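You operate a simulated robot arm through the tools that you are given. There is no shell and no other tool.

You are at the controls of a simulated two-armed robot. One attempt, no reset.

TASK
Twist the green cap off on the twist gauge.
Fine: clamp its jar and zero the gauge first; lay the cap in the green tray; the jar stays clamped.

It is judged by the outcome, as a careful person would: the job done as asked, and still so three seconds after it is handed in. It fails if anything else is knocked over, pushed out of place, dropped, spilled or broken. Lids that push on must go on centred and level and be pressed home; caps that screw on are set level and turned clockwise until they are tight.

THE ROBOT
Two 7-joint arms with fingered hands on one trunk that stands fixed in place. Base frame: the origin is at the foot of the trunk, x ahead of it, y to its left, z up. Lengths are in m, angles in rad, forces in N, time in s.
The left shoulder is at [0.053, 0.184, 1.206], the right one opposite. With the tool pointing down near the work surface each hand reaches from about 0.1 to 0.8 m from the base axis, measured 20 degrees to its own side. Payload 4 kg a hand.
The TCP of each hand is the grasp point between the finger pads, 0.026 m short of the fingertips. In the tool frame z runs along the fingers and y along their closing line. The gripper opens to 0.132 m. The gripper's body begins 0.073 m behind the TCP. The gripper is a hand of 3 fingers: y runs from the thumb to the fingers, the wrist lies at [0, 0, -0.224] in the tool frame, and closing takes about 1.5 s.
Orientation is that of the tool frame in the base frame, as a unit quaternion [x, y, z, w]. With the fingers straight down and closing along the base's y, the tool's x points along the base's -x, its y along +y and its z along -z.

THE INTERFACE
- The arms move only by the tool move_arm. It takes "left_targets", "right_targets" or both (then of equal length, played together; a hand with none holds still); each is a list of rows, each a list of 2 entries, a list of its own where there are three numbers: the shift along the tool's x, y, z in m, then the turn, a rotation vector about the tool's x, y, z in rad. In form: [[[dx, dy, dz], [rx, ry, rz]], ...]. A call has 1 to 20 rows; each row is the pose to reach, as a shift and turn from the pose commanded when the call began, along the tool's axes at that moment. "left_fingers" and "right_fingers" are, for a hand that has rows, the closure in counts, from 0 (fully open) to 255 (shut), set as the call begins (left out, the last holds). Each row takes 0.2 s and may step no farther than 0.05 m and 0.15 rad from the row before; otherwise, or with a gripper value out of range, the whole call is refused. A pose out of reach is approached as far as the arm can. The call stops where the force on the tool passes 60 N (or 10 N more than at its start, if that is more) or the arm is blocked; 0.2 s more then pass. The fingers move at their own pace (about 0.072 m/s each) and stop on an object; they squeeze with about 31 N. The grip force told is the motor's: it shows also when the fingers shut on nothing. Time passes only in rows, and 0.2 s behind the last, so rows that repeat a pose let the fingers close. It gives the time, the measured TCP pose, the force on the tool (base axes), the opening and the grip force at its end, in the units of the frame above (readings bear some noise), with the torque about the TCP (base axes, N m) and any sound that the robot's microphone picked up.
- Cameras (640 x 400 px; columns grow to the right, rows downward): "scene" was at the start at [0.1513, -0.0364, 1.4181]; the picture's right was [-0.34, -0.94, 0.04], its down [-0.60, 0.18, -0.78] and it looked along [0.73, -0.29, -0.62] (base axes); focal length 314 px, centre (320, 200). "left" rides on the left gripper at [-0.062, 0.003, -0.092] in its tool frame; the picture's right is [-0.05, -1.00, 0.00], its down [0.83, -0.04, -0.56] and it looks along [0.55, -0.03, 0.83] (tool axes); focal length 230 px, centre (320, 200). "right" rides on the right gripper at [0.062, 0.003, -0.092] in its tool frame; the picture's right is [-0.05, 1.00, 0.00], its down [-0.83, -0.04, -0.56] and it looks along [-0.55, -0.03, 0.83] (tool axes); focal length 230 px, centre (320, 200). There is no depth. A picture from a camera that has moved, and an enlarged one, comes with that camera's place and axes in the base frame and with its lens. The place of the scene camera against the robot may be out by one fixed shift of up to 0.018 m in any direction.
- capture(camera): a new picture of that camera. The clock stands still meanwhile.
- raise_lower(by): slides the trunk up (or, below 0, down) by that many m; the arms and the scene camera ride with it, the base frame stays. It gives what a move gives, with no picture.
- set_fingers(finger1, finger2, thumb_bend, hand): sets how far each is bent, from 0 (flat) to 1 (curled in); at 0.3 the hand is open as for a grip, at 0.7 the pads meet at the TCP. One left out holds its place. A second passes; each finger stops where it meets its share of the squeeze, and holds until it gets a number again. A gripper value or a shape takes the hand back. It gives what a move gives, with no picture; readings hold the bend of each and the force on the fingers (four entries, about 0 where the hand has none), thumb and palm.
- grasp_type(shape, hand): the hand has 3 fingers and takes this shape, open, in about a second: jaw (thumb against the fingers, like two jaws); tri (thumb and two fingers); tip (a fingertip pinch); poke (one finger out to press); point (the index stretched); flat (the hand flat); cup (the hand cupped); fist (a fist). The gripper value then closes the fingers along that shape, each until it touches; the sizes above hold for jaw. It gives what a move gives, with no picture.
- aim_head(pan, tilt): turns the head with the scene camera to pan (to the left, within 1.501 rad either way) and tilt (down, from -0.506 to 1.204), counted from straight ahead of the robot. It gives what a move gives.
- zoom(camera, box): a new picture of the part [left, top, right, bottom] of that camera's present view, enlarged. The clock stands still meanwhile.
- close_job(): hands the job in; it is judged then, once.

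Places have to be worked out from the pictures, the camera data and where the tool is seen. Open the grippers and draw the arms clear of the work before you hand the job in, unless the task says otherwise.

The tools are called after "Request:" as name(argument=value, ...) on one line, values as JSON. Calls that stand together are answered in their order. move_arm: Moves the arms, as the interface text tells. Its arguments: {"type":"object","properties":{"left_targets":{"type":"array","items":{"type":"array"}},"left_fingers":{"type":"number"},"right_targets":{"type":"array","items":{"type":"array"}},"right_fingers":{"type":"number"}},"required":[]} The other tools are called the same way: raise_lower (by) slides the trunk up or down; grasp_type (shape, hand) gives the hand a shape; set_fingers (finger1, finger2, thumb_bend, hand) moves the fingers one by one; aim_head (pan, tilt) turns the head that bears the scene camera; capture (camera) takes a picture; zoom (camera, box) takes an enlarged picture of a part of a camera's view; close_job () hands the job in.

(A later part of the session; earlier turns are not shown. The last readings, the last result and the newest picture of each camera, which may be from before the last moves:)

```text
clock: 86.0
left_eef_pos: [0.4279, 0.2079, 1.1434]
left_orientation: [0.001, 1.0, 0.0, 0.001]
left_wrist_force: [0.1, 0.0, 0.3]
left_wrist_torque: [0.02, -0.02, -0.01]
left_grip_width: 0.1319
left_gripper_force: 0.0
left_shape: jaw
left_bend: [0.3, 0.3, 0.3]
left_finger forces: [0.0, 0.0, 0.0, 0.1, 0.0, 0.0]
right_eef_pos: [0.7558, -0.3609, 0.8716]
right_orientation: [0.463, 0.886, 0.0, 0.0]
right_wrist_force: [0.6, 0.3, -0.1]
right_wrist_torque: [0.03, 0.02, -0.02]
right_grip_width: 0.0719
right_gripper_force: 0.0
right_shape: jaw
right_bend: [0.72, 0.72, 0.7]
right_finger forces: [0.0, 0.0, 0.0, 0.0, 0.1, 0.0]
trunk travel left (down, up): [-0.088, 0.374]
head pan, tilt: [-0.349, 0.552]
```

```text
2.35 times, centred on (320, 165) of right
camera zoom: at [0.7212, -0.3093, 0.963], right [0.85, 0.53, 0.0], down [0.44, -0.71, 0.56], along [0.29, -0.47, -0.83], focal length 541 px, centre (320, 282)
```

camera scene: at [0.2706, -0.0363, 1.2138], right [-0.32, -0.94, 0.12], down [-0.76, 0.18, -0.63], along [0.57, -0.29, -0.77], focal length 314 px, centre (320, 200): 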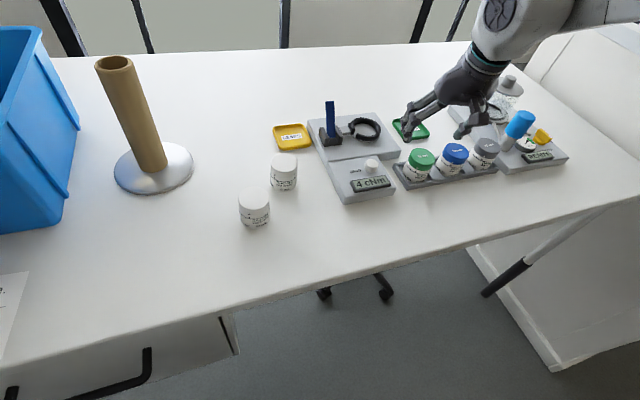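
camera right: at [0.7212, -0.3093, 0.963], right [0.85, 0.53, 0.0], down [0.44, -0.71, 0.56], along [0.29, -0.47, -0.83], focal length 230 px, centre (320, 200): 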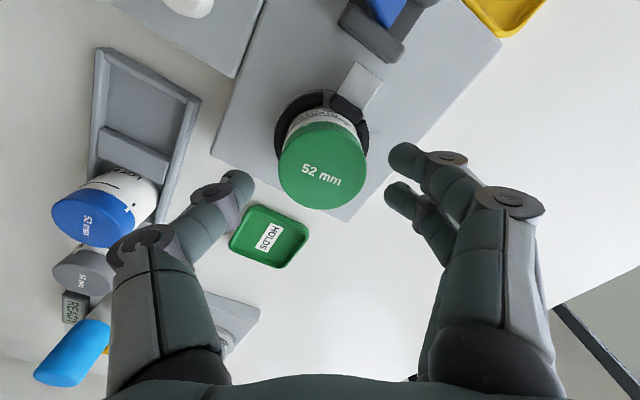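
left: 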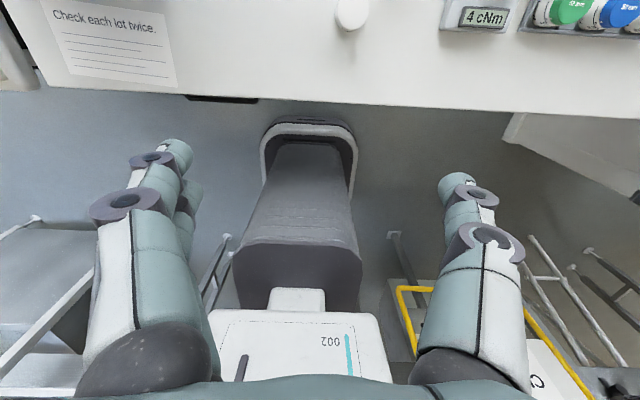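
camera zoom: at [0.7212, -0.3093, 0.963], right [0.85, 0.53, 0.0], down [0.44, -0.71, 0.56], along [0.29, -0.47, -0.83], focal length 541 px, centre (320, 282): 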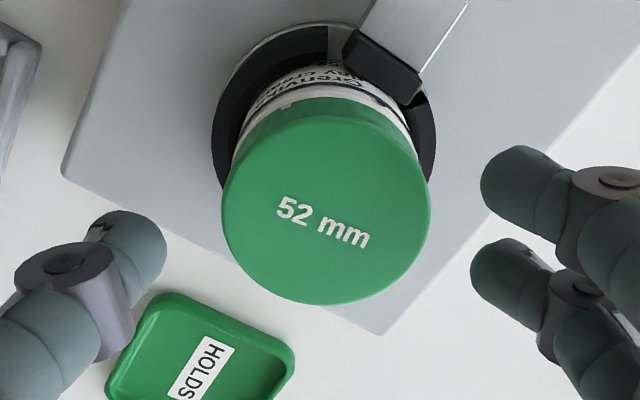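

The cap has rotated 145° and risen slightly. I re-centre (1 mm, 1.5 mm), lower 14.5 mm, and grip again.

Request:
move_arm(right_targets=[[[0.001, 0.0015, 0.005], [0, 0, 0]], [[0.001, 0.0015, 0.01], [0, 0, 0]], [[0.001, 0.0015, 0.0145], [0, 0, 0]], [[0.001, 0.0015, 0.0145], [0, 0, 0]]])

Request:
move_arm(right_targets=[[[0, 0, 0], [0, 0, 0]], [[0, 0, 0], [0, 0, 0]], [[0, 0, 0], [0, 0, 0]], [[0, 0, 0], [0, 0, 0]]], right_fingers=255)

Request:
zoom(camera="scene", box=[345, 95, 405, 145])

```text
clock: 87.0
left_eef_pos: [0.429, 0.2061, 1.1444]
left_orientation: [0.0, 1.0, 0.001, 0.001]
left_wrist_force: [-1.0, -0.4, -0.4]
left_wrist_torque: [0.01, -0.02, 0.01]
left_grip_width: 0.132
left_gripper_force: 0.0
left_shape: jaw
left_bend: [0.3, 0.3, 0.3]
left_finger forces: [0.1, 0.0, 0.0, 0.1, 0.0, 0.0]
right_eef_pos: [0.7552, -0.3603, 0.857]
right_orientation: [0.461, 0.887, -0.001, 0.0]
right_wrist_force: [0.2, -0.3, -0.9]
right_wrist_torque: [0.02, -0.03, -0.03]
right_grip_width: 0.0717
right_gripper_force: 0.1
right_shape: jaw
right_bend: [0.72, 0.72, 0.7]
right_finger forces: [0.1, 0.1, 0.0, 0.0, 0.1, 0.0]
trunk travel left (down, up): [-0.088, 0.374]
head pan, tilt: [-0.349, 0.552]
```

```text
clock: 88.0
left_eef_pos: [0.4279, 0.2074, 1.1442]
left_orientation: [0.0, 1.0, 0.0, 0.0]
left_wrist_force: [0.1, -0.1, -0.5]
left_wrist_torque: [0.01, 0.02, 0.0]
left_grip_width: 0.1319
left_gripper_force: 0.0
left_shape: jaw
left_bend: [0.3, 0.3, 0.3]
left_finger forces: [0.0, 0.0, 0.0, 0.1, 0.0, 0.1]
right_eef_pos: [0.7542, -0.3596, 0.8572]
right_orientation: [0.462, 0.887, 0.0, 0.0]
right_wrist_force: [-0.9, 0.5, -0.7]
right_wrist_torque: [0.05, 0.01, -0.04]
right_grip_width: 0.0418
right_gripper_force: 30.6
right_shape: jaw
right_bend: [0.74, 0.74, 0.7]
right_finger forces: [14.1, 14.4, 0.0, 0.0, 28.3, 0.0]
trunk travel left (down, up): [-0.088, 0.374]
head pan, tilt: [-0.349, 0.552]
```

```text
8.00 times, centred on (375, 120) of scene
camera zoom: at [0.2706, -0.0362, 1.2138], right [-0.32, -0.94, 0.12], down [-0.76, 0.18, -0.63], along [0.57, -0.29, -0.77], focal length 2509 px, centre (-120, 840)
```

zoom: 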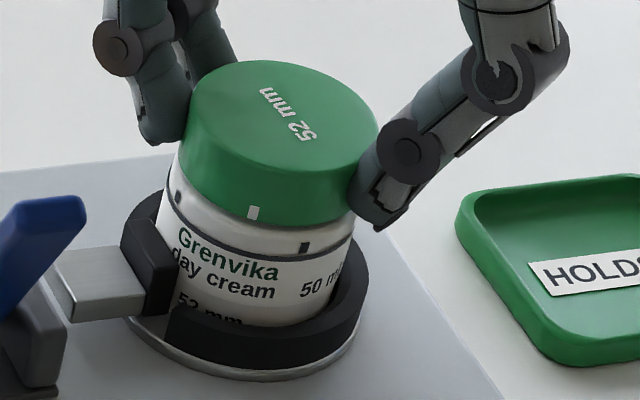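

Good even grip again. I turn anticlockwise by 0.84 rad this time, rising a touch.

Request:
move_arm(right_targets=[[[0, 0, 0], [0, 0, -0.14]], [[0, 0, -0.0001], [0, 0, -0.28]], [[0, 0, -0.0002], [0, 0, -0.42]], [[0, 0, -0.0003], [0, 0, -0.56]], [[0, 0, -0.0004], [0, 0, -0.7]], [[0, 0, -0.0005], [0, 0, -0.84]], [[0, 0, -0.0005], [0, 0, -0.84]]])

```text
clock: 89.5
left_eef_pos: [0.4281, 0.2073, 1.1429]
left_orientation: [0.001, 1.0, 0.0, -0.001]
left_wrist_force: [-0.1, -1.1, 0.1]
left_wrist_torque: [0.0, 0.0, 0.0]
left_grip_width: 0.1321
left_gripper_force: 0.0
left_shape: jaw
left_bend: [0.3, 0.3, 0.3]
left_finger forces: [0.0, 0.1, 0.0, 0.1, 0.1, 0.0]
right_eef_pos: [0.754, -0.3609, 0.8578]
right_orientation: [0.059, 0.998, -0.001, 0.0]
right_wrist_force: [0.2, -2.1, -0.4]
right_wrist_torque: [-0.01, 0.0, -0.01]
right_grip_width: 0.0419
right_gripper_force: 31.0
right_shape: jaw
right_bend: [0.74, 0.74, 0.7]
right_finger forces: [13.8, 14.7, 0.1, 0.0, 29.1, 0.0]
trunk travel left (down, up): [-0.088, 0.374]
head pan, tilt: [-0.349, 0.552]
```

Forces stay low (2 N sideways). I continue another 0.84 rad with a small -y relief.

Request:
move_arm(right_targets=[[[0, -0.0004, -0.0001], [0, 0, -0.14]], [[0.0001, -0.0006, -0.0002], [0, 0, -0.28]], [[0.0001, -0.0007, -0.0003], [0, 0, -0.42]], [[0.0001, -0.0008, -0.0004], [0, 0, -0.56]], [[0.0001, -0.0008, -0.0005], [0, 0, -0.7]], [[0.0001, -0.0008, -0.0006], [0, 0, -0.84]], [[0.0001, -0.0008, -0.0006], [0, 0, -0.84]]])

Request:
zoom(camera="scene", box=[310, 90, 430, 200])

```text
clock: 91.2
left_eef_pos: [0.4274, 0.2065, 1.1442]
left_orientation: [0.0, 1.0, 0.0, 0.0]
left_wrist_force: [-0.2, 0.1, 0.7]
left_wrist_torque: [0.01, 0.01, 0.02]
left_grip_width: 0.132
left_gripper_force: 0.0
left_shape: jaw
left_bend: [0.3, 0.3, 0.3]
left_finger forces: [0.0, 0.1, 0.1, 0.0, 0.0, 0.1]
right_eef_pos: [0.7551, -0.3603, 0.8573]
right_orientation: [-0.352, 0.936, 0.0, -0.001]
right_wrist_force: [-2.1, 1.4, -0.3]
right_wrist_torque: [0.02, 0.02, 0.0]
right_grip_width: 0.0421
right_gripper_force: 31.1
right_shape: jaw
right_bend: [0.74, 0.74, 0.7]
right_finger forces: [14.7, 15.4, 0.0, 0.1, 28.1, 0.1]
trunk travel left (down, up): [-0.088, 0.374]
head pan, tilt: [-0.349, 0.552]
```

```text
3.64 times, centred on (370, 145) of scene
camera zoom: at [0.2704, -0.0361, 1.2139], right [-0.32, -0.94, 0.12], down [-0.76, 0.18, -0.63], along [0.57, -0.29, -0.77], focal length 1140 px, centre (138, 400)
```

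zoom: 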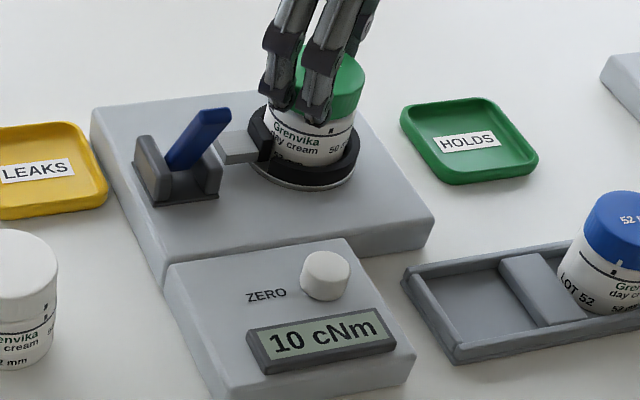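

About 241° turned in total; gauge holds 10 cNm (peak). I go on 0.84 rad to yaw 89°.

Request:
move_arm(right_targets=[[[0, 0.0004, -0.0001], [0, 0, -0.14]], [[0, 0.0004, -0.0002], [0, 0, -0.28]], [[0, 0.0004, -0.0003], [0, 0, -0.42]], [[0, 0.0004, -0.0004], [0, 0, -0.56]], [[0, 0.0004, -0.0005], [0, 0, -0.7]], [[0, 0.0004, -0.0006], [0, 0, -0.84]], [[0, 0.0004, -0.0006], [0, 0, -0.84]]])

Request:
zoom(camera="scene", box=[345, 95, 405, 145])

```text
clock: 92.8
left_eef_pos: [0.4276, 0.2063, 1.1425]
left_orientation: [-0.001, 1.0, -0.001, 0.0]
left_wrist_force: [0.2, 0.5, 0.0]
left_wrist_torque: [-0.02, 0.0, -0.02]
left_grip_width: 0.1323
left_gripper_force: 0.1
left_shape: jaw
left_bend: [0.3, 0.3, 0.3]
left_finger forces: [0.1, 0.1, 0.0, 0.1, 0.0, 0.0]
right_eef_pos: [0.7555, -0.3589, 0.8575]
right_orientation: [-0.704, 0.71, 0.0, 0.0]
right_wrist_force: [0.0, 0.0, 0.2]
right_wrist_torque: [0.04, -0.01, 0.01]
right_grip_width: 0.0421
right_gripper_force: 31.3
right_shape: jaw
right_bend: [0.74, 0.74, 0.7]
right_finger forces: [14.3, 15.0, 0.0, 0.1, 28.7, 0.1]
trunk travel left (down, up): [-0.088, 0.374]
head pan, tilt: [-0.349, 0.552]
```

```text
8.00 times, centred on (375, 120) of scene
camera zoom: at [0.2706, -0.0363, 1.2138], right [-0.32, -0.94, 0.12], down [-0.76, 0.18, -0.63], along [0.57, -0.29, -0.77], focal length 2509 px, centre (-120, 840)
```

zoom: 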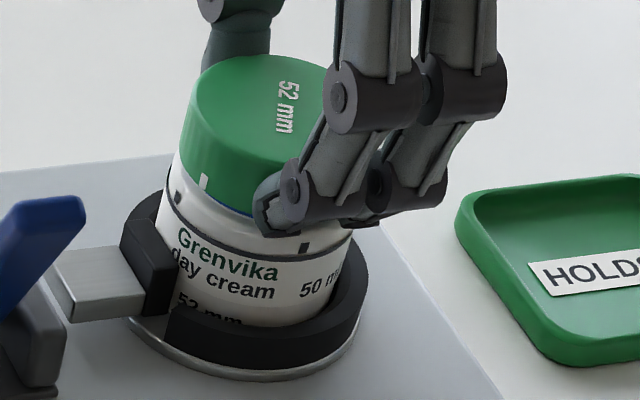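

About 289° turned and the cap has visibly risen. I wind back once more for a third bite.

Request:
move_arm(right_targets=[[[0, 0, 0], [0, 0, 0]], [[0, 0, 0], [0, 0, 0]], [[0, 0, -0.015], [0, 0, 0]], [[0, 0, -0.015], [0, 0, 0.1483]], [[0, 0, -0.015], [0, 0, 0.2966]], [[0, 0, -0.015], [0, 0, 0.4449]], [[0, 0, -0.015], [0, 0, 0.5932]], [[0, 0, -0.015], [0, 0, 0.7415]], [[0, 0, -0.015], [0, 0, 0.8898]], [[0, 0, -0.015], [0, 0, 1.0381]], [[0, 0, -0.015], [0, 0, 1.1864]], [[0, 0, -0.015], [0, 0, 1.3347]], [[0, 0, -0.015], [0, 0, 1.483]], [[0, 0, -0.015], [0, 0, 1.6313]], [[0, 0, -0.015], [0, 0, 1.7796]], [[0, 0, -0.015], [0, 0, 1.9279]], [[0, 0, -0.015], [0, 0, 2.0762]], [[0, 0, -0.015], [0, 0, 2.2245]], [[0, 0, -0.015], [0, 0, 2.3728]], [[0, 0, -0.015], [0, 0, 2.5211]]], right_fingers=115)

Request:
zoom(camera="scene", box=[345, 95, 405, 145])

Request:
zoom(camera="right", box=[240, 80, 400, 250])

```text
clock: 97.0
left_eef_pos: [0.4281, 0.2064, 1.1443]
left_orientation: [0.0, 1.0, 0.0, -0.001]
left_wrist_force: [0.1, -0.6, 0.5]
left_wrist_torque: [0.0, 0.04, -0.01]
left_grip_width: 0.1319
left_gripper_force: 0.0
left_shape: jaw
left_bend: [0.3, 0.3, 0.3]
left_finger forces: [0.0, 0.0, 0.0, 0.1, 0.0, 0.1]
right_eef_pos: [0.7556, -0.3599, 0.8725]
right_orientation: [0.464, 0.886, 0.0, 0.0]
right_wrist_force: [-0.8, -0.5, 0.4]
right_wrist_torque: [-0.02, 0.03, 0.03]
right_grip_width: 0.0716
right_gripper_force: 0.1
right_shape: jaw
right_bend: [0.72, 0.72, 0.7]
right_finger forces: [0.0, 0.0, 0.0, 0.0, 0.0, 0.0]
trunk travel left (down, up): [-0.088, 0.374]
head pan, tilt: [-0.349, 0.552]
```

```text
8.00 times, centred on (375, 120) of scene
camera zoom: at [0.2706, -0.0362, 1.2138], right [-0.32, -0.94, 0.12], down [-0.76, 0.18, -0.63], along [0.57, -0.29, -0.77], focal length 2509 px, centre (-120, 840)
```

zoom: 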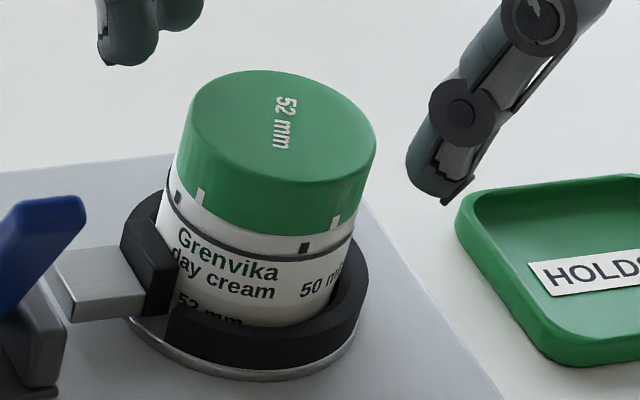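

```text
2.35 times, centred on (320, 165) of right
camera zoom: at [0.7223, -0.3074, 0.9646], right [0.85, 0.53, 0.0], down [0.44, -0.71, 0.56], along [0.29, -0.47, -0.83], focal length 541 px, centre (320, 282)
```

zoom: 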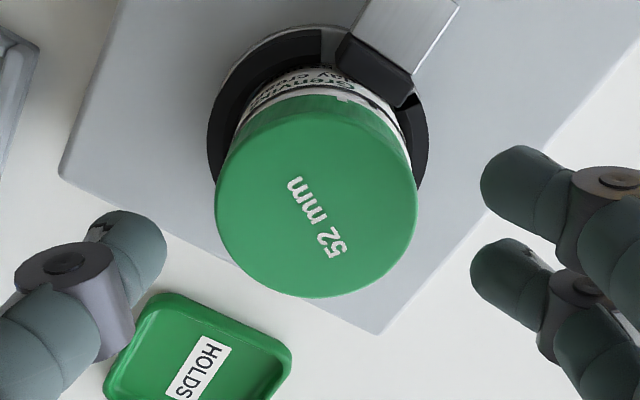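

When I let go, the cap dropped back to its seat height – the thread is free. I re-centre, lower to the cap, grip it and lift gently.

Request:
move_arm(right_targets=[[[0.001, -0.001, 0.006], [0, 0, 0]], [[0.001, -0.001, 0.012], [0, 0, 0]], [[0.001, -0.001, 0.018], [0, 0, 0]], [[0.001, -0.001, 0.018], [0, 0, 0]]])

Request:
move_arm(right_targets=[[[0, 0, 0], [0, 0, 0]], [[0, 0, 0], [0, 0, 0]], [[0, 0, 0], [0, 0, 0]], [[0, 0, 0], [0, 0, 0]], [[0, 0, 0], [0, 0, 0]]], right_fingers=255)

Request:
move_arm(right_targets=[[[0, 0, -0.001], [0, 0, 0]], [[0, 0, -0.003], [0, 0, 0]], [[0, 0, -0.004], [0, 0, 0]], [[0, 0, -0.004], [0, 0, 0]]])

Request:
zoom(camera="scene", box=[345, 95, 405, 145])

```text
clock: 98.0
left_eef_pos: [0.428, 0.2083, 1.1449]
left_orientation: [0.0, 1.0, 0.0, 0.001]
left_wrist_force: [-0.4, -0.3, 1.1]
left_wrist_torque: [0.01, -0.03, -0.02]
left_grip_width: 0.1317
left_gripper_force: 0.1
left_shape: jaw
left_bend: [0.3, 0.3, 0.3]
left_finger forces: [0.0, 0.1, 0.1, 0.0, 0.0, 0.0]
right_eef_pos: [0.7533, -0.3593, 0.8562]
right_orientation: [0.463, 0.886, 0.0, 0.0]
right_wrist_force: [0.2, -1.0, 0.7]
right_wrist_torque: [0.02, 0.0, 0.02]
right_grip_width: 0.0718
right_gripper_force: 0.0
right_shape: jaw
right_bend: [0.72, 0.72, 0.7]
right_finger forces: [0.0, 0.0, 0.0, 0.0, 0.0, 0.0]
trunk travel left (down, up): [-0.088, 0.374]
head pan, tilt: [-0.349, 0.552]
```

```text
clock: 99.2
left_eef_pos: [0.4278, 0.2066, 1.1439]
left_orientation: [0.0, 1.0, 0.0, 0.0]
left_wrist_force: [-0.7, 0.7, -0.3]
left_wrist_torque: [-0.01, 0.0, 0.03]
left_grip_width: 0.1317
left_gripper_force: 0.0
left_shape: jaw
left_bend: [0.3, 0.3, 0.3]
left_finger forces: [0.1, 0.0, 0.0, 0.0, 0.1, 0.0]
right_eef_pos: [0.7529, -0.3588, 0.8557]
right_orientation: [0.462, 0.887, 0.0, 0.0]
right_wrist_force: [-0.4, -0.1, 0.0]
right_wrist_torque: [0.02, 0.02, -0.03]
right_grip_width: 0.0421
right_gripper_force: 31.1
right_shape: jaw
right_bend: [0.74, 0.74, 0.7]
right_finger forces: [14.5, 14.1, 0.0, 0.0, 28.2, 0.0]
trunk travel left (down, up): [-0.088, 0.374]
head pan, tilt: [-0.349, 0.552]
```

```text
clock: 100.2
left_eef_pos: [0.4284, 0.2067, 1.1424]
left_orientation: [0.0, 1.0, 0.0, 0.0]
left_wrist_force: [0.2, -0.2, 0.2]
left_wrist_torque: [0.01, 0.0, 0.01]
left_grip_width: 0.132
left_gripper_force: 0.1
left_shape: jaw
left_bend: [0.3, 0.3, 0.3]
left_finger forces: [0.0, 0.0, 0.0, 0.0, 0.0, 0.0]
right_eef_pos: [0.7542, -0.3594, 0.8588]
right_orientation: [0.463, 0.886, 0.0, 0.001]
right_wrist_force: [-0.2, -0.2, -0.5]
right_wrist_torque: [-0.02, 0.01, 0.01]
right_grip_width: 0.0423
right_gripper_force: 31.1
right_shape: jaw
right_bend: [0.74, 0.74, 0.7]
right_finger forces: [14.5, 14.1, 0.0, 0.0, 28.1, 0.0]
trunk travel left (down, up): [-0.088, 0.374]
head pan, tilt: [-0.349, 0.552]
```

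```text
8.00 times, centred on (375, 120) of scene
camera zoom: at [0.2706, -0.0362, 1.2138], right [-0.32, -0.94, 0.12], down [-0.76, 0.18, -0.63], along [0.57, -0.29, -0.77], focal length 2509 px, centre (-120, 840)
```

zoom: 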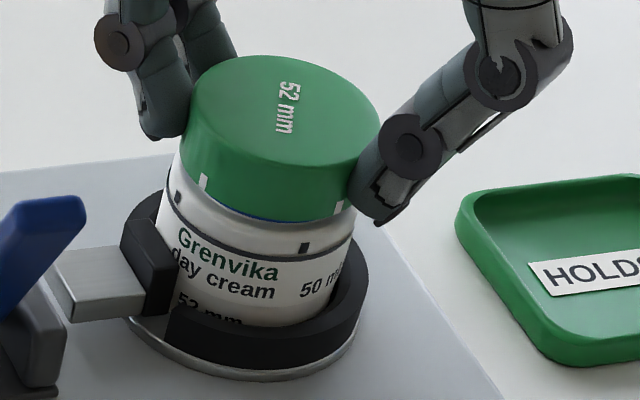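

The cap lifts with no resistance (0.5 N) and a gap shows under it. I raise it 5 cm clear of the jar.

Request:
move_arm(right_targets=[[[0, 0, -0.006], [0, 0, 0]], [[0, 0, -0.015], [0, 0, 0]], [[0, 0, -0.03], [0, 0, 0]], [[0, 0, -0.05], [0, 0, 0]], [[0, 0, -0.05], [0, 0, 0]]])

Request:
zoom(camera="scene", box=[310, 70, 430, 180])

Request:
capture(camera="right")

```text
clock: 101.3
left_eef_pos: [0.4297, 0.2081, 1.1447]
left_orientation: [0.0, 1.0, -0.001, 0.0]
left_wrist_force: [-0.2, 0.1, 0.0]
left_wrist_torque: [-0.03, -0.02, 0.03]
left_grip_width: 0.1319
left_gripper_force: 0.0
left_shape: jaw
left_bend: [0.3, 0.3, 0.3]
left_finger forces: [0.0, 0.0, 0.0, 0.0, 0.1, 0.0]
right_eef_pos: [0.7523, -0.3605, 0.9088]
right_orientation: [0.463, 0.886, 0.0, 0.0]
right_wrist_force: [-0.6, 0.0, -0.3]
right_wrist_torque: [-0.01, 0.0, 0.05]
right_grip_width: 0.0421
right_gripper_force: 31.0
right_shape: jaw
right_bend: [0.74, 0.74, 0.7]
right_finger forces: [14.6, 14.3, 0.1, 0.0, 28.3, 0.1]
trunk travel left (down, up): [-0.088, 0.374]
head pan, tilt: [-0.349, 0.552]
```

```text
3.64 times, centred on (370, 125) of scene
camera zoom: at [0.271, -0.0364, 1.2136], right [-0.32, -0.94, 0.12], down [-0.76, 0.18, -0.63], along [0.57, -0.29, -0.77], focal length 1140 px, centre (138, 473)
```

zoom: 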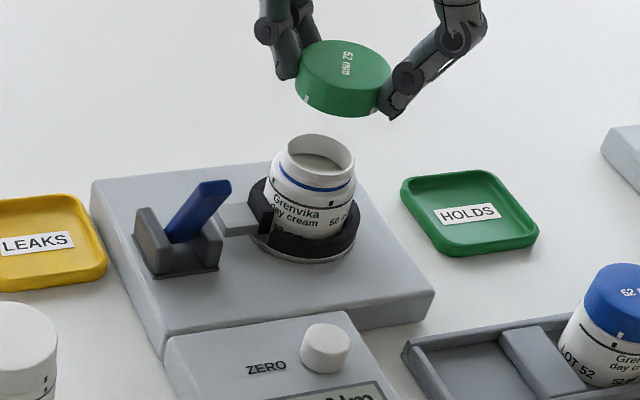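

```text
taken
camera right: at [0.7204, -0.3085, 1.0], right [0.85, 0.53, 0.0], down [0.44, -0.71, 0.56], along [0.29, -0.47, -0.83], focal length 230 px, centre (320, 200)
```

right: 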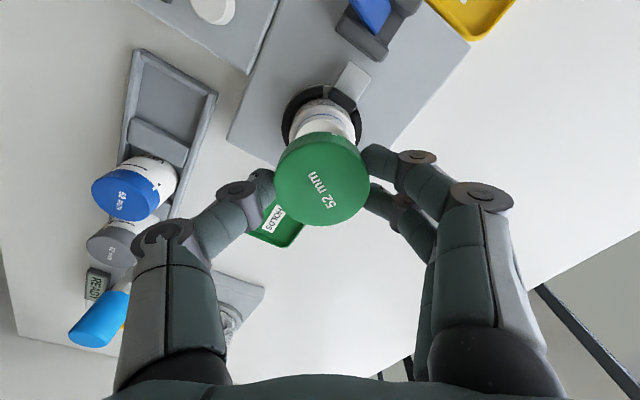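

The cap is off and the open jar stays clamped. The tray is barely wider than the cap, so fingertips flush with the cap's bottom would hit its rim; I'll set the cap back loosely on the jar and re-grip it about 9 mm higher so it can be lowered into the tray. I retrace straight down.

Request:
move_arm(right_targets=[[[0, 0, 0.02], [0, 0, 0]], [[0, 0, 0.036], [0, 0, 0]], [[0, 0, 0.045], [0, 0, 0]], [[0, 0, 0.05], [0, 0, 0]], [[0, 0, 0.0525], [0, 0, 0]], [[0, 0, 0.0525], [0, 0, 0]]])

Request:
zoom(camera="scene", box=[345, 95, 405, 145])

```text
clock: 102.8
left_eef_pos: [0.4284, 0.2071, 1.1452]
left_orientation: [0.0, 1.0, 0.0, -0.001]
left_wrist_force: [-0.4, -0.2, 0.9]
left_wrist_torque: [0.01, 0.0, -0.04]
left_grip_width: 0.1319
left_gripper_force: 0.1
left_shape: jaw
left_bend: [0.3, 0.3, 0.3]
left_finger forces: [0.0, 0.0, 0.0, 0.0, 0.1, 0.0]
right_eef_pos: [0.755, -0.36, 0.8589]
right_orientation: [0.463, 0.886, 0.0, 0.001]
right_wrist_force: [0.8, 0.0, 5.3]
right_wrist_torque: [0.04, -0.09, -0.02]
right_grip_width: 0.042
right_gripper_force: 31.4
right_shape: jaw
right_bend: [0.74, 0.74, 0.7]
right_finger forces: [15.3, 15.0, 0.0, 0.0, 29.0, 0.0]
trunk travel left (down, up): [-0.088, 0.374]
head pan, tilt: [-0.349, 0.552]
```

```text
8.00 times, centred on (375, 120) of scene
camera zoom: at [0.2698, -0.0358, 1.2141], right [-0.32, -0.94, 0.12], down [-0.76, 0.18, -0.63], along [0.57, -0.29, -0.77], focal length 2509 px, centre (-120, 840)
```

zoom: 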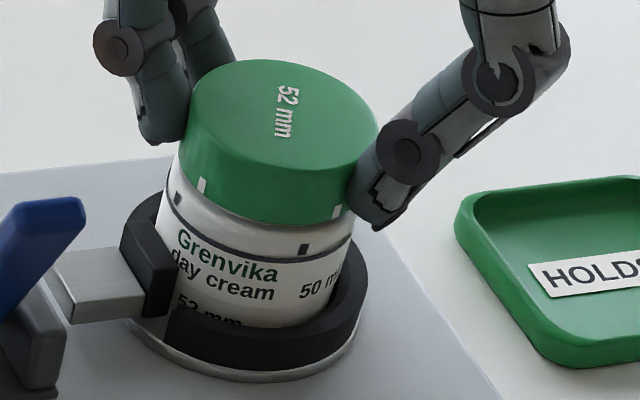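

The cap rests on the jar (5 N contact). I release it, rise 9 mm, and look.

Request:
move_arm(right_targets=[[[0, 0, 0], [0, 0, 0]], [[0, 0, 0], [0, 0, 0]], [[0, 0, -0.004], [0, 0, 0]], [[0, 0, -0.01], [0, 0, 0]], [[0, 0, -0.01], [0, 0, 0]]], right_fingers=120)

Request:
zoom(camera="scene", box=[345, 95, 405, 145])

Request:
zoom(camera="right", box=[240, 80, 400, 250])

```text
clock: 104.0
left_eef_pos: [0.4282, 0.2062, 1.1443]
left_orientation: [0.0, 1.0, 0.0, 0.0]
left_wrist_force: [-0.9, 0.1, -1.6]
left_wrist_torque: [-0.04, -0.01, 0.0]
left_grip_width: 0.1319
left_gripper_force: 0.1
left_shape: jaw
left_bend: [0.3, 0.3, 0.3]
left_finger forces: [0.1, 0.0, 0.0, 0.0, 0.1, 0.0]
right_eef_pos: [0.7539, -0.3599, 0.8669]
right_orientation: [0.462, 0.887, 0.0, 0.0]
right_wrist_force: [-0.8, -0.1, 0.4]
right_wrist_torque: [-0.01, 0.0, 0.02]
right_grip_width: 0.0693
right_gripper_force: 0.0
right_shape: jaw
right_bend: [0.72, 0.72, 0.7]
right_finger forces: [0.0, 0.0, 0.0, 0.0, 0.0, 0.1]
trunk travel left (down, up): [-0.088, 0.374]
head pan, tilt: [-0.349, 0.552]
```

```text
8.00 times, centred on (375, 120) of scene
camera zoom: at [0.2706, -0.0362, 1.2138], right [-0.32, -0.94, 0.12], down [-0.76, 0.18, -0.63], along [0.57, -0.29, -0.77], focal length 2509 px, centre (-120, 840)
```

zoom: 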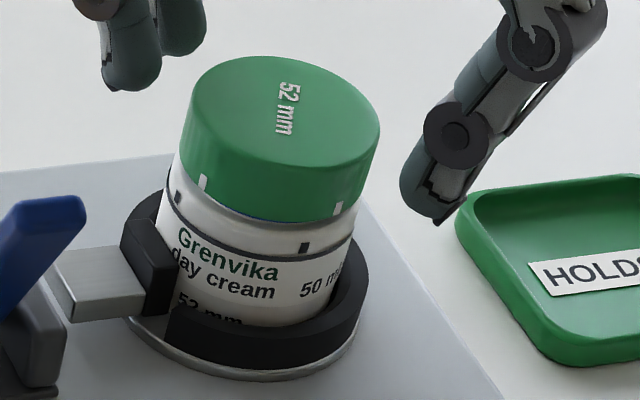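

```text
2.35 times, centred on (320, 165) of right
camera zoom: at [0.721, -0.3083, 0.9581], right [0.85, 0.53, 0.0], down [0.44, -0.71, 0.56], along [0.29, -0.47, -0.83], focal length 541 px, centre (320, 282)
```

zoom: 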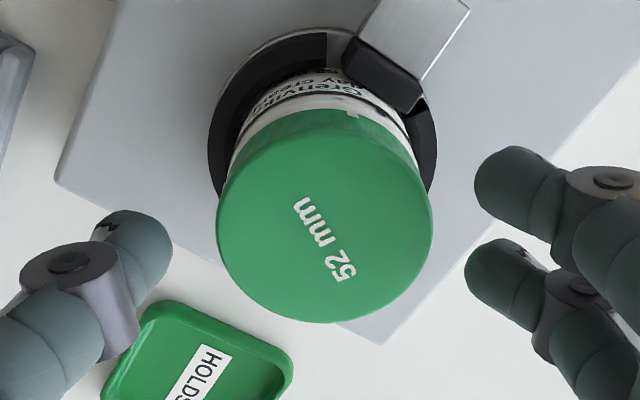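

The cap sits level on the jar, top ≈ 0.842; my fingertips are now about 9 mm above its bottom edge. I close on its upper half and lift.

Request:
move_arm(right_targets=[[[0.0005, 0.001, 0], [0, 0, 0]], [[0.0005, 0.001, 0], [0, 0, 0]], [[0.0005, 0.001, 0], [0, 0, 0]], [[0.0005, 0.001, 0], [0, 0, 0]], [[0.0005, 0.001, 0], [0, 0, 0]]], right_fingers=255)

Request:
move_arm(right_targets=[[[0, 0, -0.003], [0, 0, 0]], [[0, 0, -0.008], [0, 0, 0]], [[0, 0, -0.02], [0, 0, 0]], [[0, 0, -0.04], [0, 0, 0]], [[0, 0, -0.06], [0, 0, 0]], [[0, 0, -0.06], [0, 0, 0]]])

Request:
zoom(camera="scene", box=[310, 70, 430, 180])

Request:
capture(camera="right")

```text
clock: 105.2
left_eef_pos: [0.4262, 0.2067, 1.1453]
left_orientation: [0.0, 1.0, 0.001, 0.001]
left_wrist_force: [0.2, -0.1, 0.1]
left_wrist_torque: [0.02, 0.0, 0.02]
left_grip_width: 0.132
left_gripper_force: 0.0
left_shape: jaw
left_bend: [0.3, 0.3, 0.3]
left_finger forces: [0.0, 0.0, 0.0, 0.0, 0.1, 0.1]
right_eef_pos: [0.7552, -0.3593, 0.8692]
right_orientation: [0.462, 0.887, 0.001, 0.002]
right_wrist_force: [8.1, -3.2, 17.6]
right_wrist_torque: [-0.04, -0.32, 0.01]
right_grip_width: 0.0344
right_gripper_force: 31.8
right_shape: jaw
right_bend: [0.74, 0.74, 0.71]
right_finger forces: [14.9, 16.1, 0.0, 0.0, 122.8, 0.0]
trunk travel left (down, up): [-0.088, 0.374]
head pan, tilt: [-0.349, 0.552]
```

```text
clock: 106.5
left_eef_pos: [0.4277, 0.206, 1.1437]
left_orientation: [0.0, 1.0, 0.0, 0.0]
left_wrist_force: [0.6, -0.1, -0.6]
left_wrist_torque: [-0.02, -0.04, -0.01]
left_grip_width: 0.1318
left_gripper_force: 0.0
left_shape: jaw
left_bend: [0.3, 0.3, 0.3]
left_finger forces: [0.0, 0.0, 0.0, 0.1, 0.0, 0.1]
right_eef_pos: [0.7548, -0.3588, 0.927]
right_orientation: [0.463, 0.887, -0.001, -0.001]
right_wrist_force: [-0.4, 0.0, -0.2]
right_wrist_torque: [0.03, -0.01, 0.02]
right_grip_width: 0.0163
right_gripper_force: 31.5
right_shape: jaw
right_bend: [0.77, 0.77, 0.76]
right_finger forces: [0.0, 0.0, 0.0, 0.0, 0.0, 0.0]
trunk travel left (down, up): [-0.088, 0.374]
head pan, tilt: [-0.349, 0.552]
```

```text
3.64 times, centred on (370, 125) of scene
camera zoom: at [0.2701, -0.0362, 1.214], right [-0.32, -0.94, 0.12], down [-0.76, 0.18, -0.63], along [0.57, -0.29, -0.77], focal length 1140 px, centre (138, 473)
```

zoom: 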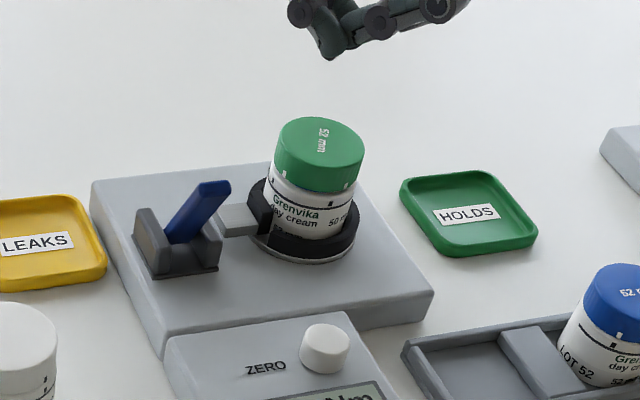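

```text
taken
camera right: at [0.7212, -0.307, 1.0183], right [0.85, 0.53, 0.0], down [0.44, -0.71, 0.56], along [0.29, -0.47, -0.83], focal length 230 px, centre (320, 200)
```

right: 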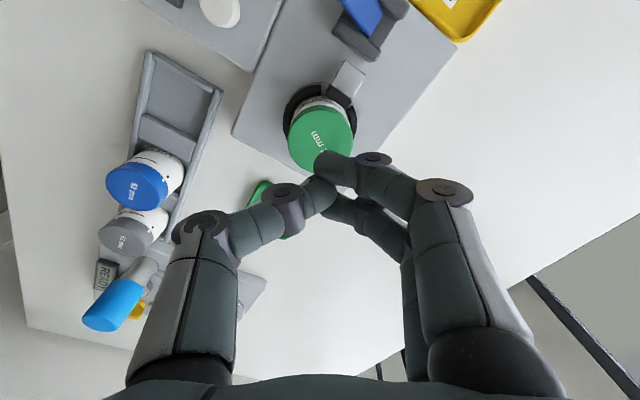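

The tips slid off the top edge – they reach only 26 mm below the TCP, so my earlier grip (TCP ≈ 0.856) already left the cap protruding well below the tips. The cap still sits on the jar; I open and check it before gripping lower again.

Request:
move_arm(right_targets=[[[0, 0, 0], [0, 0, 0]], [[0, 0, 0], [0, 0, 0]], [[0, 0, 0], [0, 0, 0]], [[0, 0, 0], [0, 0, 0]]], right_fingers=115)

Request:
zoom(camera="scene", box=[345, 95, 405, 145])

Request:
zoom(camera="right", box=[260, 60, 380, 190])

```text
clock: 107.5
left_eef_pos: [0.4283, 0.2067, 1.1436]
left_orientation: [0.0, 1.0, 0.0, -0.001]
left_wrist_force: [-0.7, 0.2, -0.5]
left_wrist_torque: [-0.01, 0.0, 0.02]
left_grip_width: 0.1317
left_gripper_force: 0.0
left_shape: jaw
left_bend: [0.3, 0.3, 0.3]
left_finger forces: [0.0, 0.0, 0.1, 0.0, 0.1, 0.0]
right_eef_pos: [0.7553, -0.3596, 0.9272]
right_orientation: [0.462, 0.887, 0.0, 0.0]
right_wrist_force: [-0.4, 0.9, 0.0]
right_wrist_torque: [0.03, 0.01, -0.01]
right_grip_width: 0.072
right_gripper_force: 0.0
right_shape: jaw
right_bend: [0.72, 0.72, 0.7]
right_finger forces: [0.0, 0.0, 0.0, 0.0, 0.0, 0.0]
trunk travel left (down, up): [-0.088, 0.374]
head pan, tilt: [-0.349, 0.552]
```

```text
8.00 times, centred on (375, 120) of scene
camera zoom: at [0.2705, -0.0362, 1.2138], right [-0.32, -0.94, 0.12], down [-0.76, 0.18, -0.63], along [0.57, -0.29, -0.77], focal length 2509 px, centre (-120, 840)
```

zoom: 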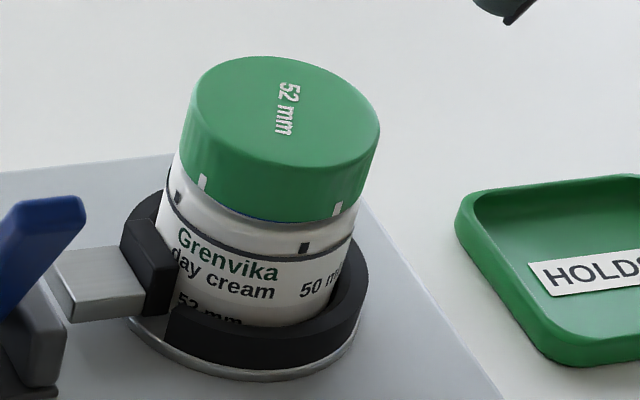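

```text
3.08 times, centred on (320, 125) of right
camera zoom: at [0.7217, -0.307, 1.0179], right [0.85, 0.53, 0.0], down [0.44, -0.71, 0.56], along [0.29, -0.47, -0.83], focal length 708 px, centre (320, 431)
```

zoom: 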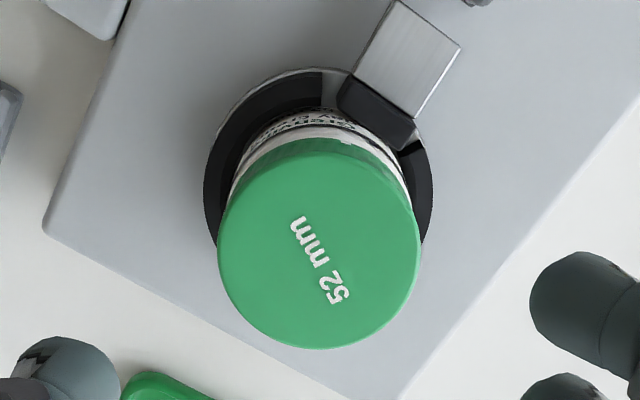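

The cap is unmoved and level (top ≈ 0.843), centred under the TCP. I lower so the tips overlap its upper 12 mm and grip again.

Request:
move_arm(right_targets=[[[0, 0, 0.02], [0, 0, 0]], [[0, 0, 0.04], [0, 0, 0]], [[0, 0, 0.058], [0, 0, 0]], [[0, 0, 0.0695], [0, 0, 0]], [[0, 0, 0.0695], [0, 0, 0]]])

Request:
move_arm(right_targets=[[[0, 0, 0], [0, 0, 0]], [[0, 0, 0], [0, 0, 0]], [[0, 0, 0], [0, 0, 0]], [[0, 0, 0], [0, 0, 0]], [[0, 0, 0], [0, 0, 0]]], right_fingers=255)

Request:
zoom(camera="scene", box=[345, 95, 405, 145])

```text
clock: 108.8
left_eef_pos: [0.4275, 0.2069, 1.1437]
left_orientation: [0.0, 1.0, 0.0, 0.0]
left_wrist_force: [-0.5, -0.1, -0.4]
left_wrist_torque: [-0.01, 0.0, 0.0]
left_grip_width: 0.1319
left_gripper_force: 0.1
left_shape: jaw
left_bend: [0.3, 0.3, 0.3]
left_finger forces: [0.1, 0.0, 0.0, 0.0, 0.0, 0.1]
right_eef_pos: [0.7548, -0.359, 0.8578]
right_orientation: [0.463, 0.887, -0.001, 0.0]
right_wrist_force: [1.2, 0.5, -0.5]
right_wrist_torque: [-0.01, -0.03, -0.03]
right_grip_width: 0.072
right_gripper_force: 0.2
right_shape: jaw
right_bend: [0.72, 0.72, 0.7]
right_finger forces: [0.0, 0.0, 0.0, 0.0, 0.1, 0.0]
trunk travel left (down, up): [-0.088, 0.374]
head pan, tilt: [-0.349, 0.552]
```

```text
clock: 110.0
left_eef_pos: [0.4274, 0.207, 1.1435]
left_orientation: [-0.001, 1.0, -0.001, 0.0]
left_wrist_force: [0.3, -0.2, 0.4]
left_wrist_torque: [0.01, -0.01, 0.02]
left_grip_width: 0.1318
left_gripper_force: 0.0
left_shape: jaw
left_bend: [0.3, 0.3, 0.3]
left_finger forces: [0.0, 0.1, 0.1, 0.0, 0.1, 0.0]
right_eef_pos: [0.7554, -0.3586, 0.8569]
right_orientation: [0.463, 0.887, 0.0, -0.001]
right_wrist_force: [0.1, -0.4, -0.8]
right_wrist_torque: [-0.03, 0.0, 0.02]
right_grip_width: 0.0419
right_gripper_force: 30.6
right_shape: jaw
right_bend: [0.73, 0.74, 0.7]
right_finger forces: [14.4, 14.0, 0.0, 0.1, 28.3, 0.0]
trunk travel left (down, up): [-0.088, 0.374]
head pan, tilt: [-0.349, 0.552]
```

```text
8.00 times, centred on (375, 120) of scene
camera zoom: at [0.2707, -0.0363, 1.2138], right [-0.32, -0.94, 0.12], down [-0.76, 0.18, -0.63], along [0.57, -0.29, -0.77], focal length 2509 px, centre (-120, 840)
```

zoom: 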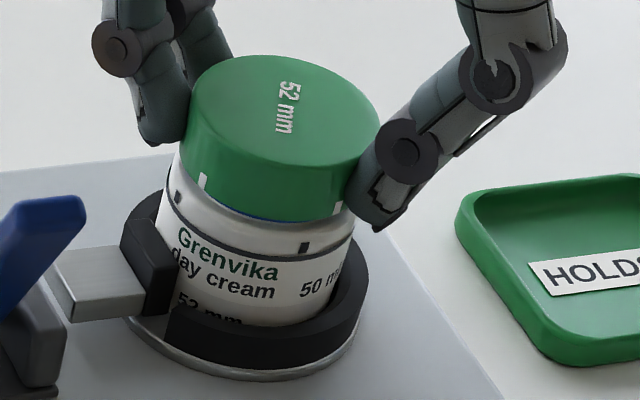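

Firm, even grip. I lift 6 cm.

Request:
move_arm(right_targets=[[[0, 0, -0.004], [0, 0, 0]], [[0, 0, -0.012], [0, 0, 0]], [[0, 0, -0.028], [0, 0, 0]], [[0, 0, -0.045], [0, 0, 0]], [[0, 0, -0.06], [0, 0, 0]], [[0, 0, -0.06], [0, 0, 0]]])

Request:
zoom(camera="scene", box=[310, 60, 430, 170])

Request:
zoom(camera="scene", box=[350, 60, 410, 110])

```text
clock: 111.3
left_eef_pos: [0.4295, 0.207, 1.1439]
left_orientation: [0.0, 1.0, 0.0, -0.001]
left_wrist_force: [0.9, -0.1, 0.1]
left_wrist_torque: [-0.01, 0.02, 0.02]
left_grip_width: 0.1318
left_gripper_force: 0.0
left_shape: jaw
left_bend: [0.3, 0.3, 0.3]
left_finger forces: [0.1, 0.1, 0.1, 0.1, 0.0, 0.1]
right_eef_pos: [0.7548, -0.3596, 0.918]
right_orientation: [0.462, 0.887, -0.001, -0.001]
right_wrist_force: [-0.7, -0.8, -1.0]
right_wrist_torque: [0.02, 0.01, 0.03]
right_grip_width: 0.0417
right_gripper_force: 31.1
right_shape: jaw
right_bend: [0.73, 0.73, 0.7]
right_finger forces: [15.4, 14.9, 0.1, 0.0, 29.4, 0.0]
trunk travel left (down, up): [-0.088, 0.374]
head pan, tilt: [-0.349, 0.552]
```

```text
3.64 times, centred on (370, 115) of scene
camera zoom: at [0.2711, -0.0364, 1.2136], right [-0.32, -0.94, 0.12], down [-0.76, 0.18, -0.63], along [0.57, -0.29, -0.77], focal length 1140 px, centre (138, 509)
```

zoom: 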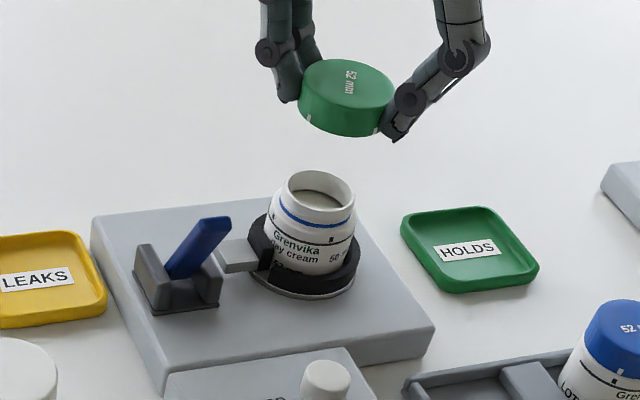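

```text
8.00 times, centred on (380, 85) of scene
camera zoom: at [0.2711, -0.0364, 1.2136], right [-0.32, -0.94, 0.12], down [-0.76, 0.18, -0.63], along [0.57, -0.29, -0.77], focal length 2509 px, centre (-160, 1120)
```

zoom: 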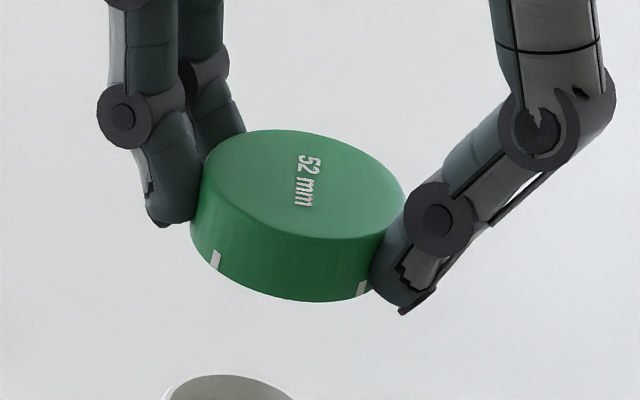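

The cap hangs level in the grip; the open jar stays clamped. I carry it over to the green tray at height, turning to a comfortable yaw of -10°.

Request:
move_arm(right_targets=[[[-0.02, -0.0118, 0.0], [0, 0, -0.131]], [[-0.04, -0.0236, 0.002], [0, 0, -0.262]], [[-0.06, -0.0354, 0.004], [0, 0, -0.393]], [[-0.08, -0.0472, 0.006], [0, 0, -0.524]], [[-0.1001, -0.059, 0.008], [0, 0, -0.655]], [[-0.1201, -0.0708, 0.01], [0, 0, -0.785]], [[-0.1201, -0.0708, 0.01], [0, 0, -0.785]]])

Request:
capture(camera="right")

Request:
zoom(camera="scene", box=[360, 60, 460, 150])

```text
clock: 113.0
left_eef_pos: [0.4275, 0.2081, 1.1441]
left_orientation: [0.0, 1.0, 0.0, 0.001]
left_wrist_force: [-0.4, 0.3, -0.3]
left_wrist_torque: [-0.01, 0.01, 0.02]
left_grip_width: 0.132
left_gripper_force: 0.1
left_shape: jaw
left_bend: [0.3, 0.3, 0.3]
left_finger forces: [0.0, 0.0, 0.0, 0.1, 0.0, 0.0]
right_eef_pos: [0.765, -0.5005, 0.9085]
right_orientation: [0.087, 0.996, 0.0, -0.001]
right_wrist_force: [0.4, -0.7, 0.3]
right_wrist_torque: [-0.03, 0.01, 0.02]
right_grip_width: 0.0421
right_gripper_force: 30.8
right_shape: jaw
right_bend: [0.73, 0.73, 0.7]
right_finger forces: [15.3, 14.8, 0.1, 0.0, 29.5, 0.0]
trunk travel left (down, up): [-0.088, 0.374]
head pan, tilt: [-0.349, 0.552]
```

```text
taken
camera right: at [0.7039, -0.4858, 0.9993], right [0.23, 0.97, 0.0], down [0.81, -0.19, 0.55], along [0.54, -0.13, -0.83], focal length 230 px, centre (320, 200)
```

right: 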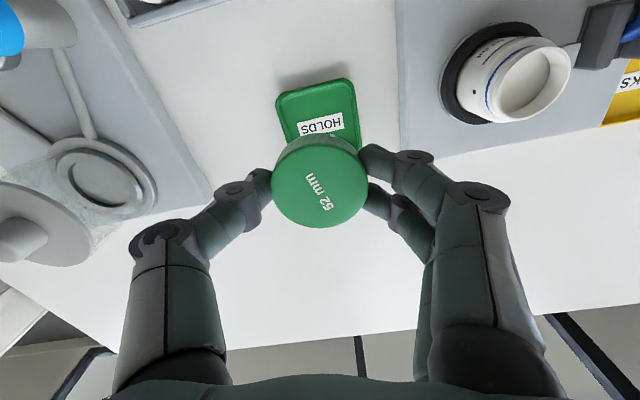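

```text
4.44 times, centred on (410, 105) of scene
camera zoom: at [0.2704, -0.0359, 1.2139], right [-0.32, -0.94, 0.12], down [-0.76, 0.18, -0.63], along [0.57, -0.29, -0.77], focal length 1394 px, centre (-80, 622)
```

zoom: 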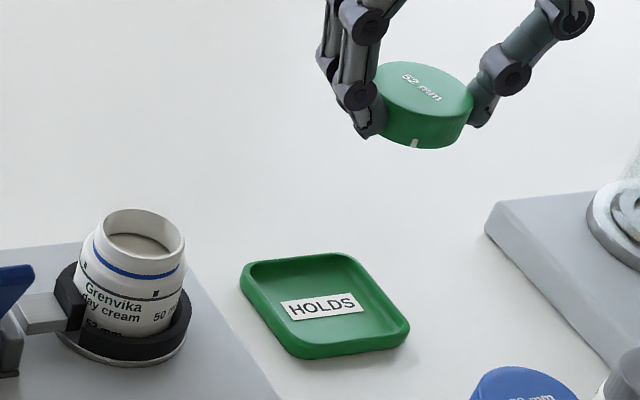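

Reach is fine here. I zoom to locate the tray's rim relative to the held cap.

Request:
zoom(camera="right", box=[250, 60, 400, 160])

Request:
zoom(camera="scene", box=[380, 105, 435, 150])

```text
4.00 times, centred on (325, 110) of right
camera zoom: at [0.7039, -0.4858, 0.9993], right [0.23, 0.97, 0.0], down [0.81, -0.19, 0.55], along [0.54, -0.13, -0.83], focal length 920 px, centre (300, 560)
```

zoom: 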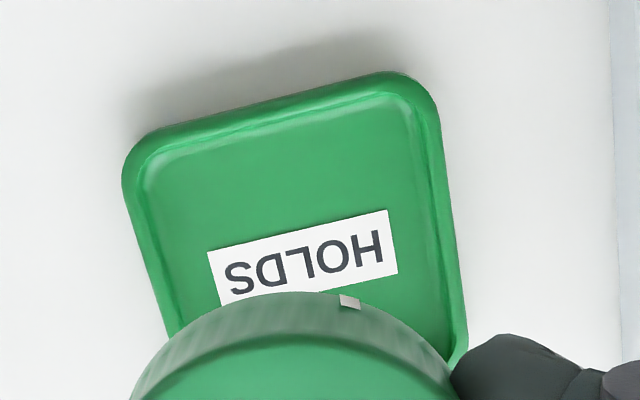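

```text
8.89 times, centred on (408, 128) of scene
camera zoom: at [0.2704, -0.0359, 1.2139], right [-0.32, -0.94, 0.12], down [-0.76, 0.18, -0.63], along [0.57, -0.29, -0.77], focal length 2788 px, centre (-458, 844)
```

zoom: 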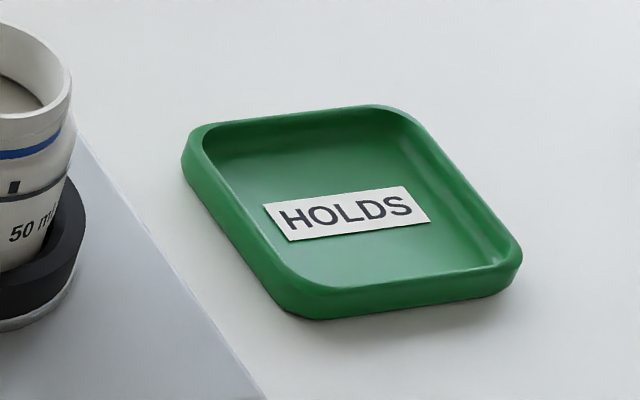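

Tray centre comes out at (0.767, -0.4995), outer width 74 mm, aligned with the table axes; the cap is centred on my TCP. I shift 3 mm in +x and lower to about 12 mm above the rim.

Request:
move_arm(right_targets=[[[-0.003, 0.0005, 0.02], [0, 0, 0]], [[-0.003, 0.0005, 0.045], [0, 0, 0]], [[-0.003, 0.0005, 0.07], [0, 0, 0]], [[-0.003, 0.0005, 0.09], [0, 0, 0]], [[-0.003, 0.0005, 0.09], [0, 0, 0]]])

Request:
capture(camera="right")

Request:
zoom(camera="scene", box=[375, 90, 445, 150])

```text
clock: 114.2
left_eef_pos: [0.4275, 0.2072, 1.1434]
left_orientation: [0.0, 1.0, 0.001, 0.0]
left_wrist_force: [0.7, 0.0, 0.1]
left_wrist_torque: [0.0, -0.01, -0.01]
left_grip_width: 0.1319
left_gripper_force: 0.0
left_shape: jaw
left_bend: [0.3, 0.3, 0.3]
left_finger forces: [0.0, 0.0, 0.0, 0.1, 0.0, 0.0]
right_eef_pos: [0.7691, -0.4998, 0.8171]
right_orientation: [0.088, 0.996, 0.0, 0.001]
right_wrist_force: [0.2, -0.4, -0.6]
right_wrist_torque: [0.01, 0.0, 0.02]
right_grip_width: 0.0416
right_gripper_force: 31.0
right_shape: jaw
right_bend: [0.73, 0.73, 0.7]
right_finger forces: [15.5, 15.0, 0.0, 0.0, 29.4, 0.1]
trunk travel left (down, up): [-0.088, 0.374]
head pan, tilt: [-0.349, 0.552]
```

```text
taken
camera right: at [0.7074, -0.486, 0.9082], right [0.23, 0.97, 0.0], down [0.81, -0.19, 0.56], along [0.54, -0.13, -0.83], focal length 230 px, centre (320, 200)
```

right: 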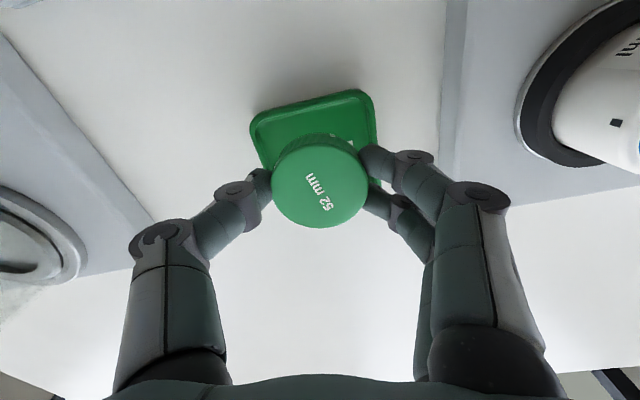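

```text
6.67 times, centred on (410, 120) of scene
camera zoom: at [0.2703, -0.0361, 1.214], right [-0.32, -0.94, 0.12], down [-0.76, 0.18, -0.63], along [0.57, -0.29, -0.77], focal length 2091 px, centre (-280, 733)
```

zoom: 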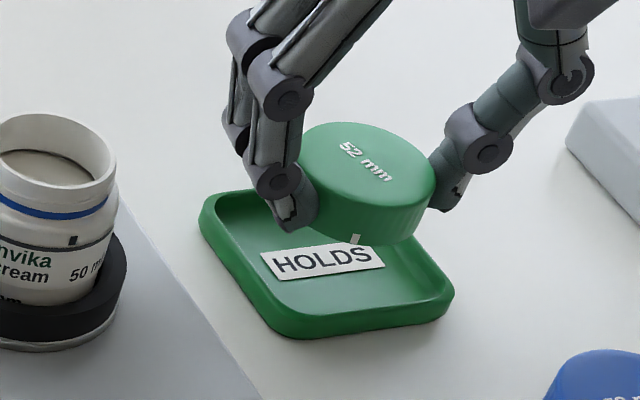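

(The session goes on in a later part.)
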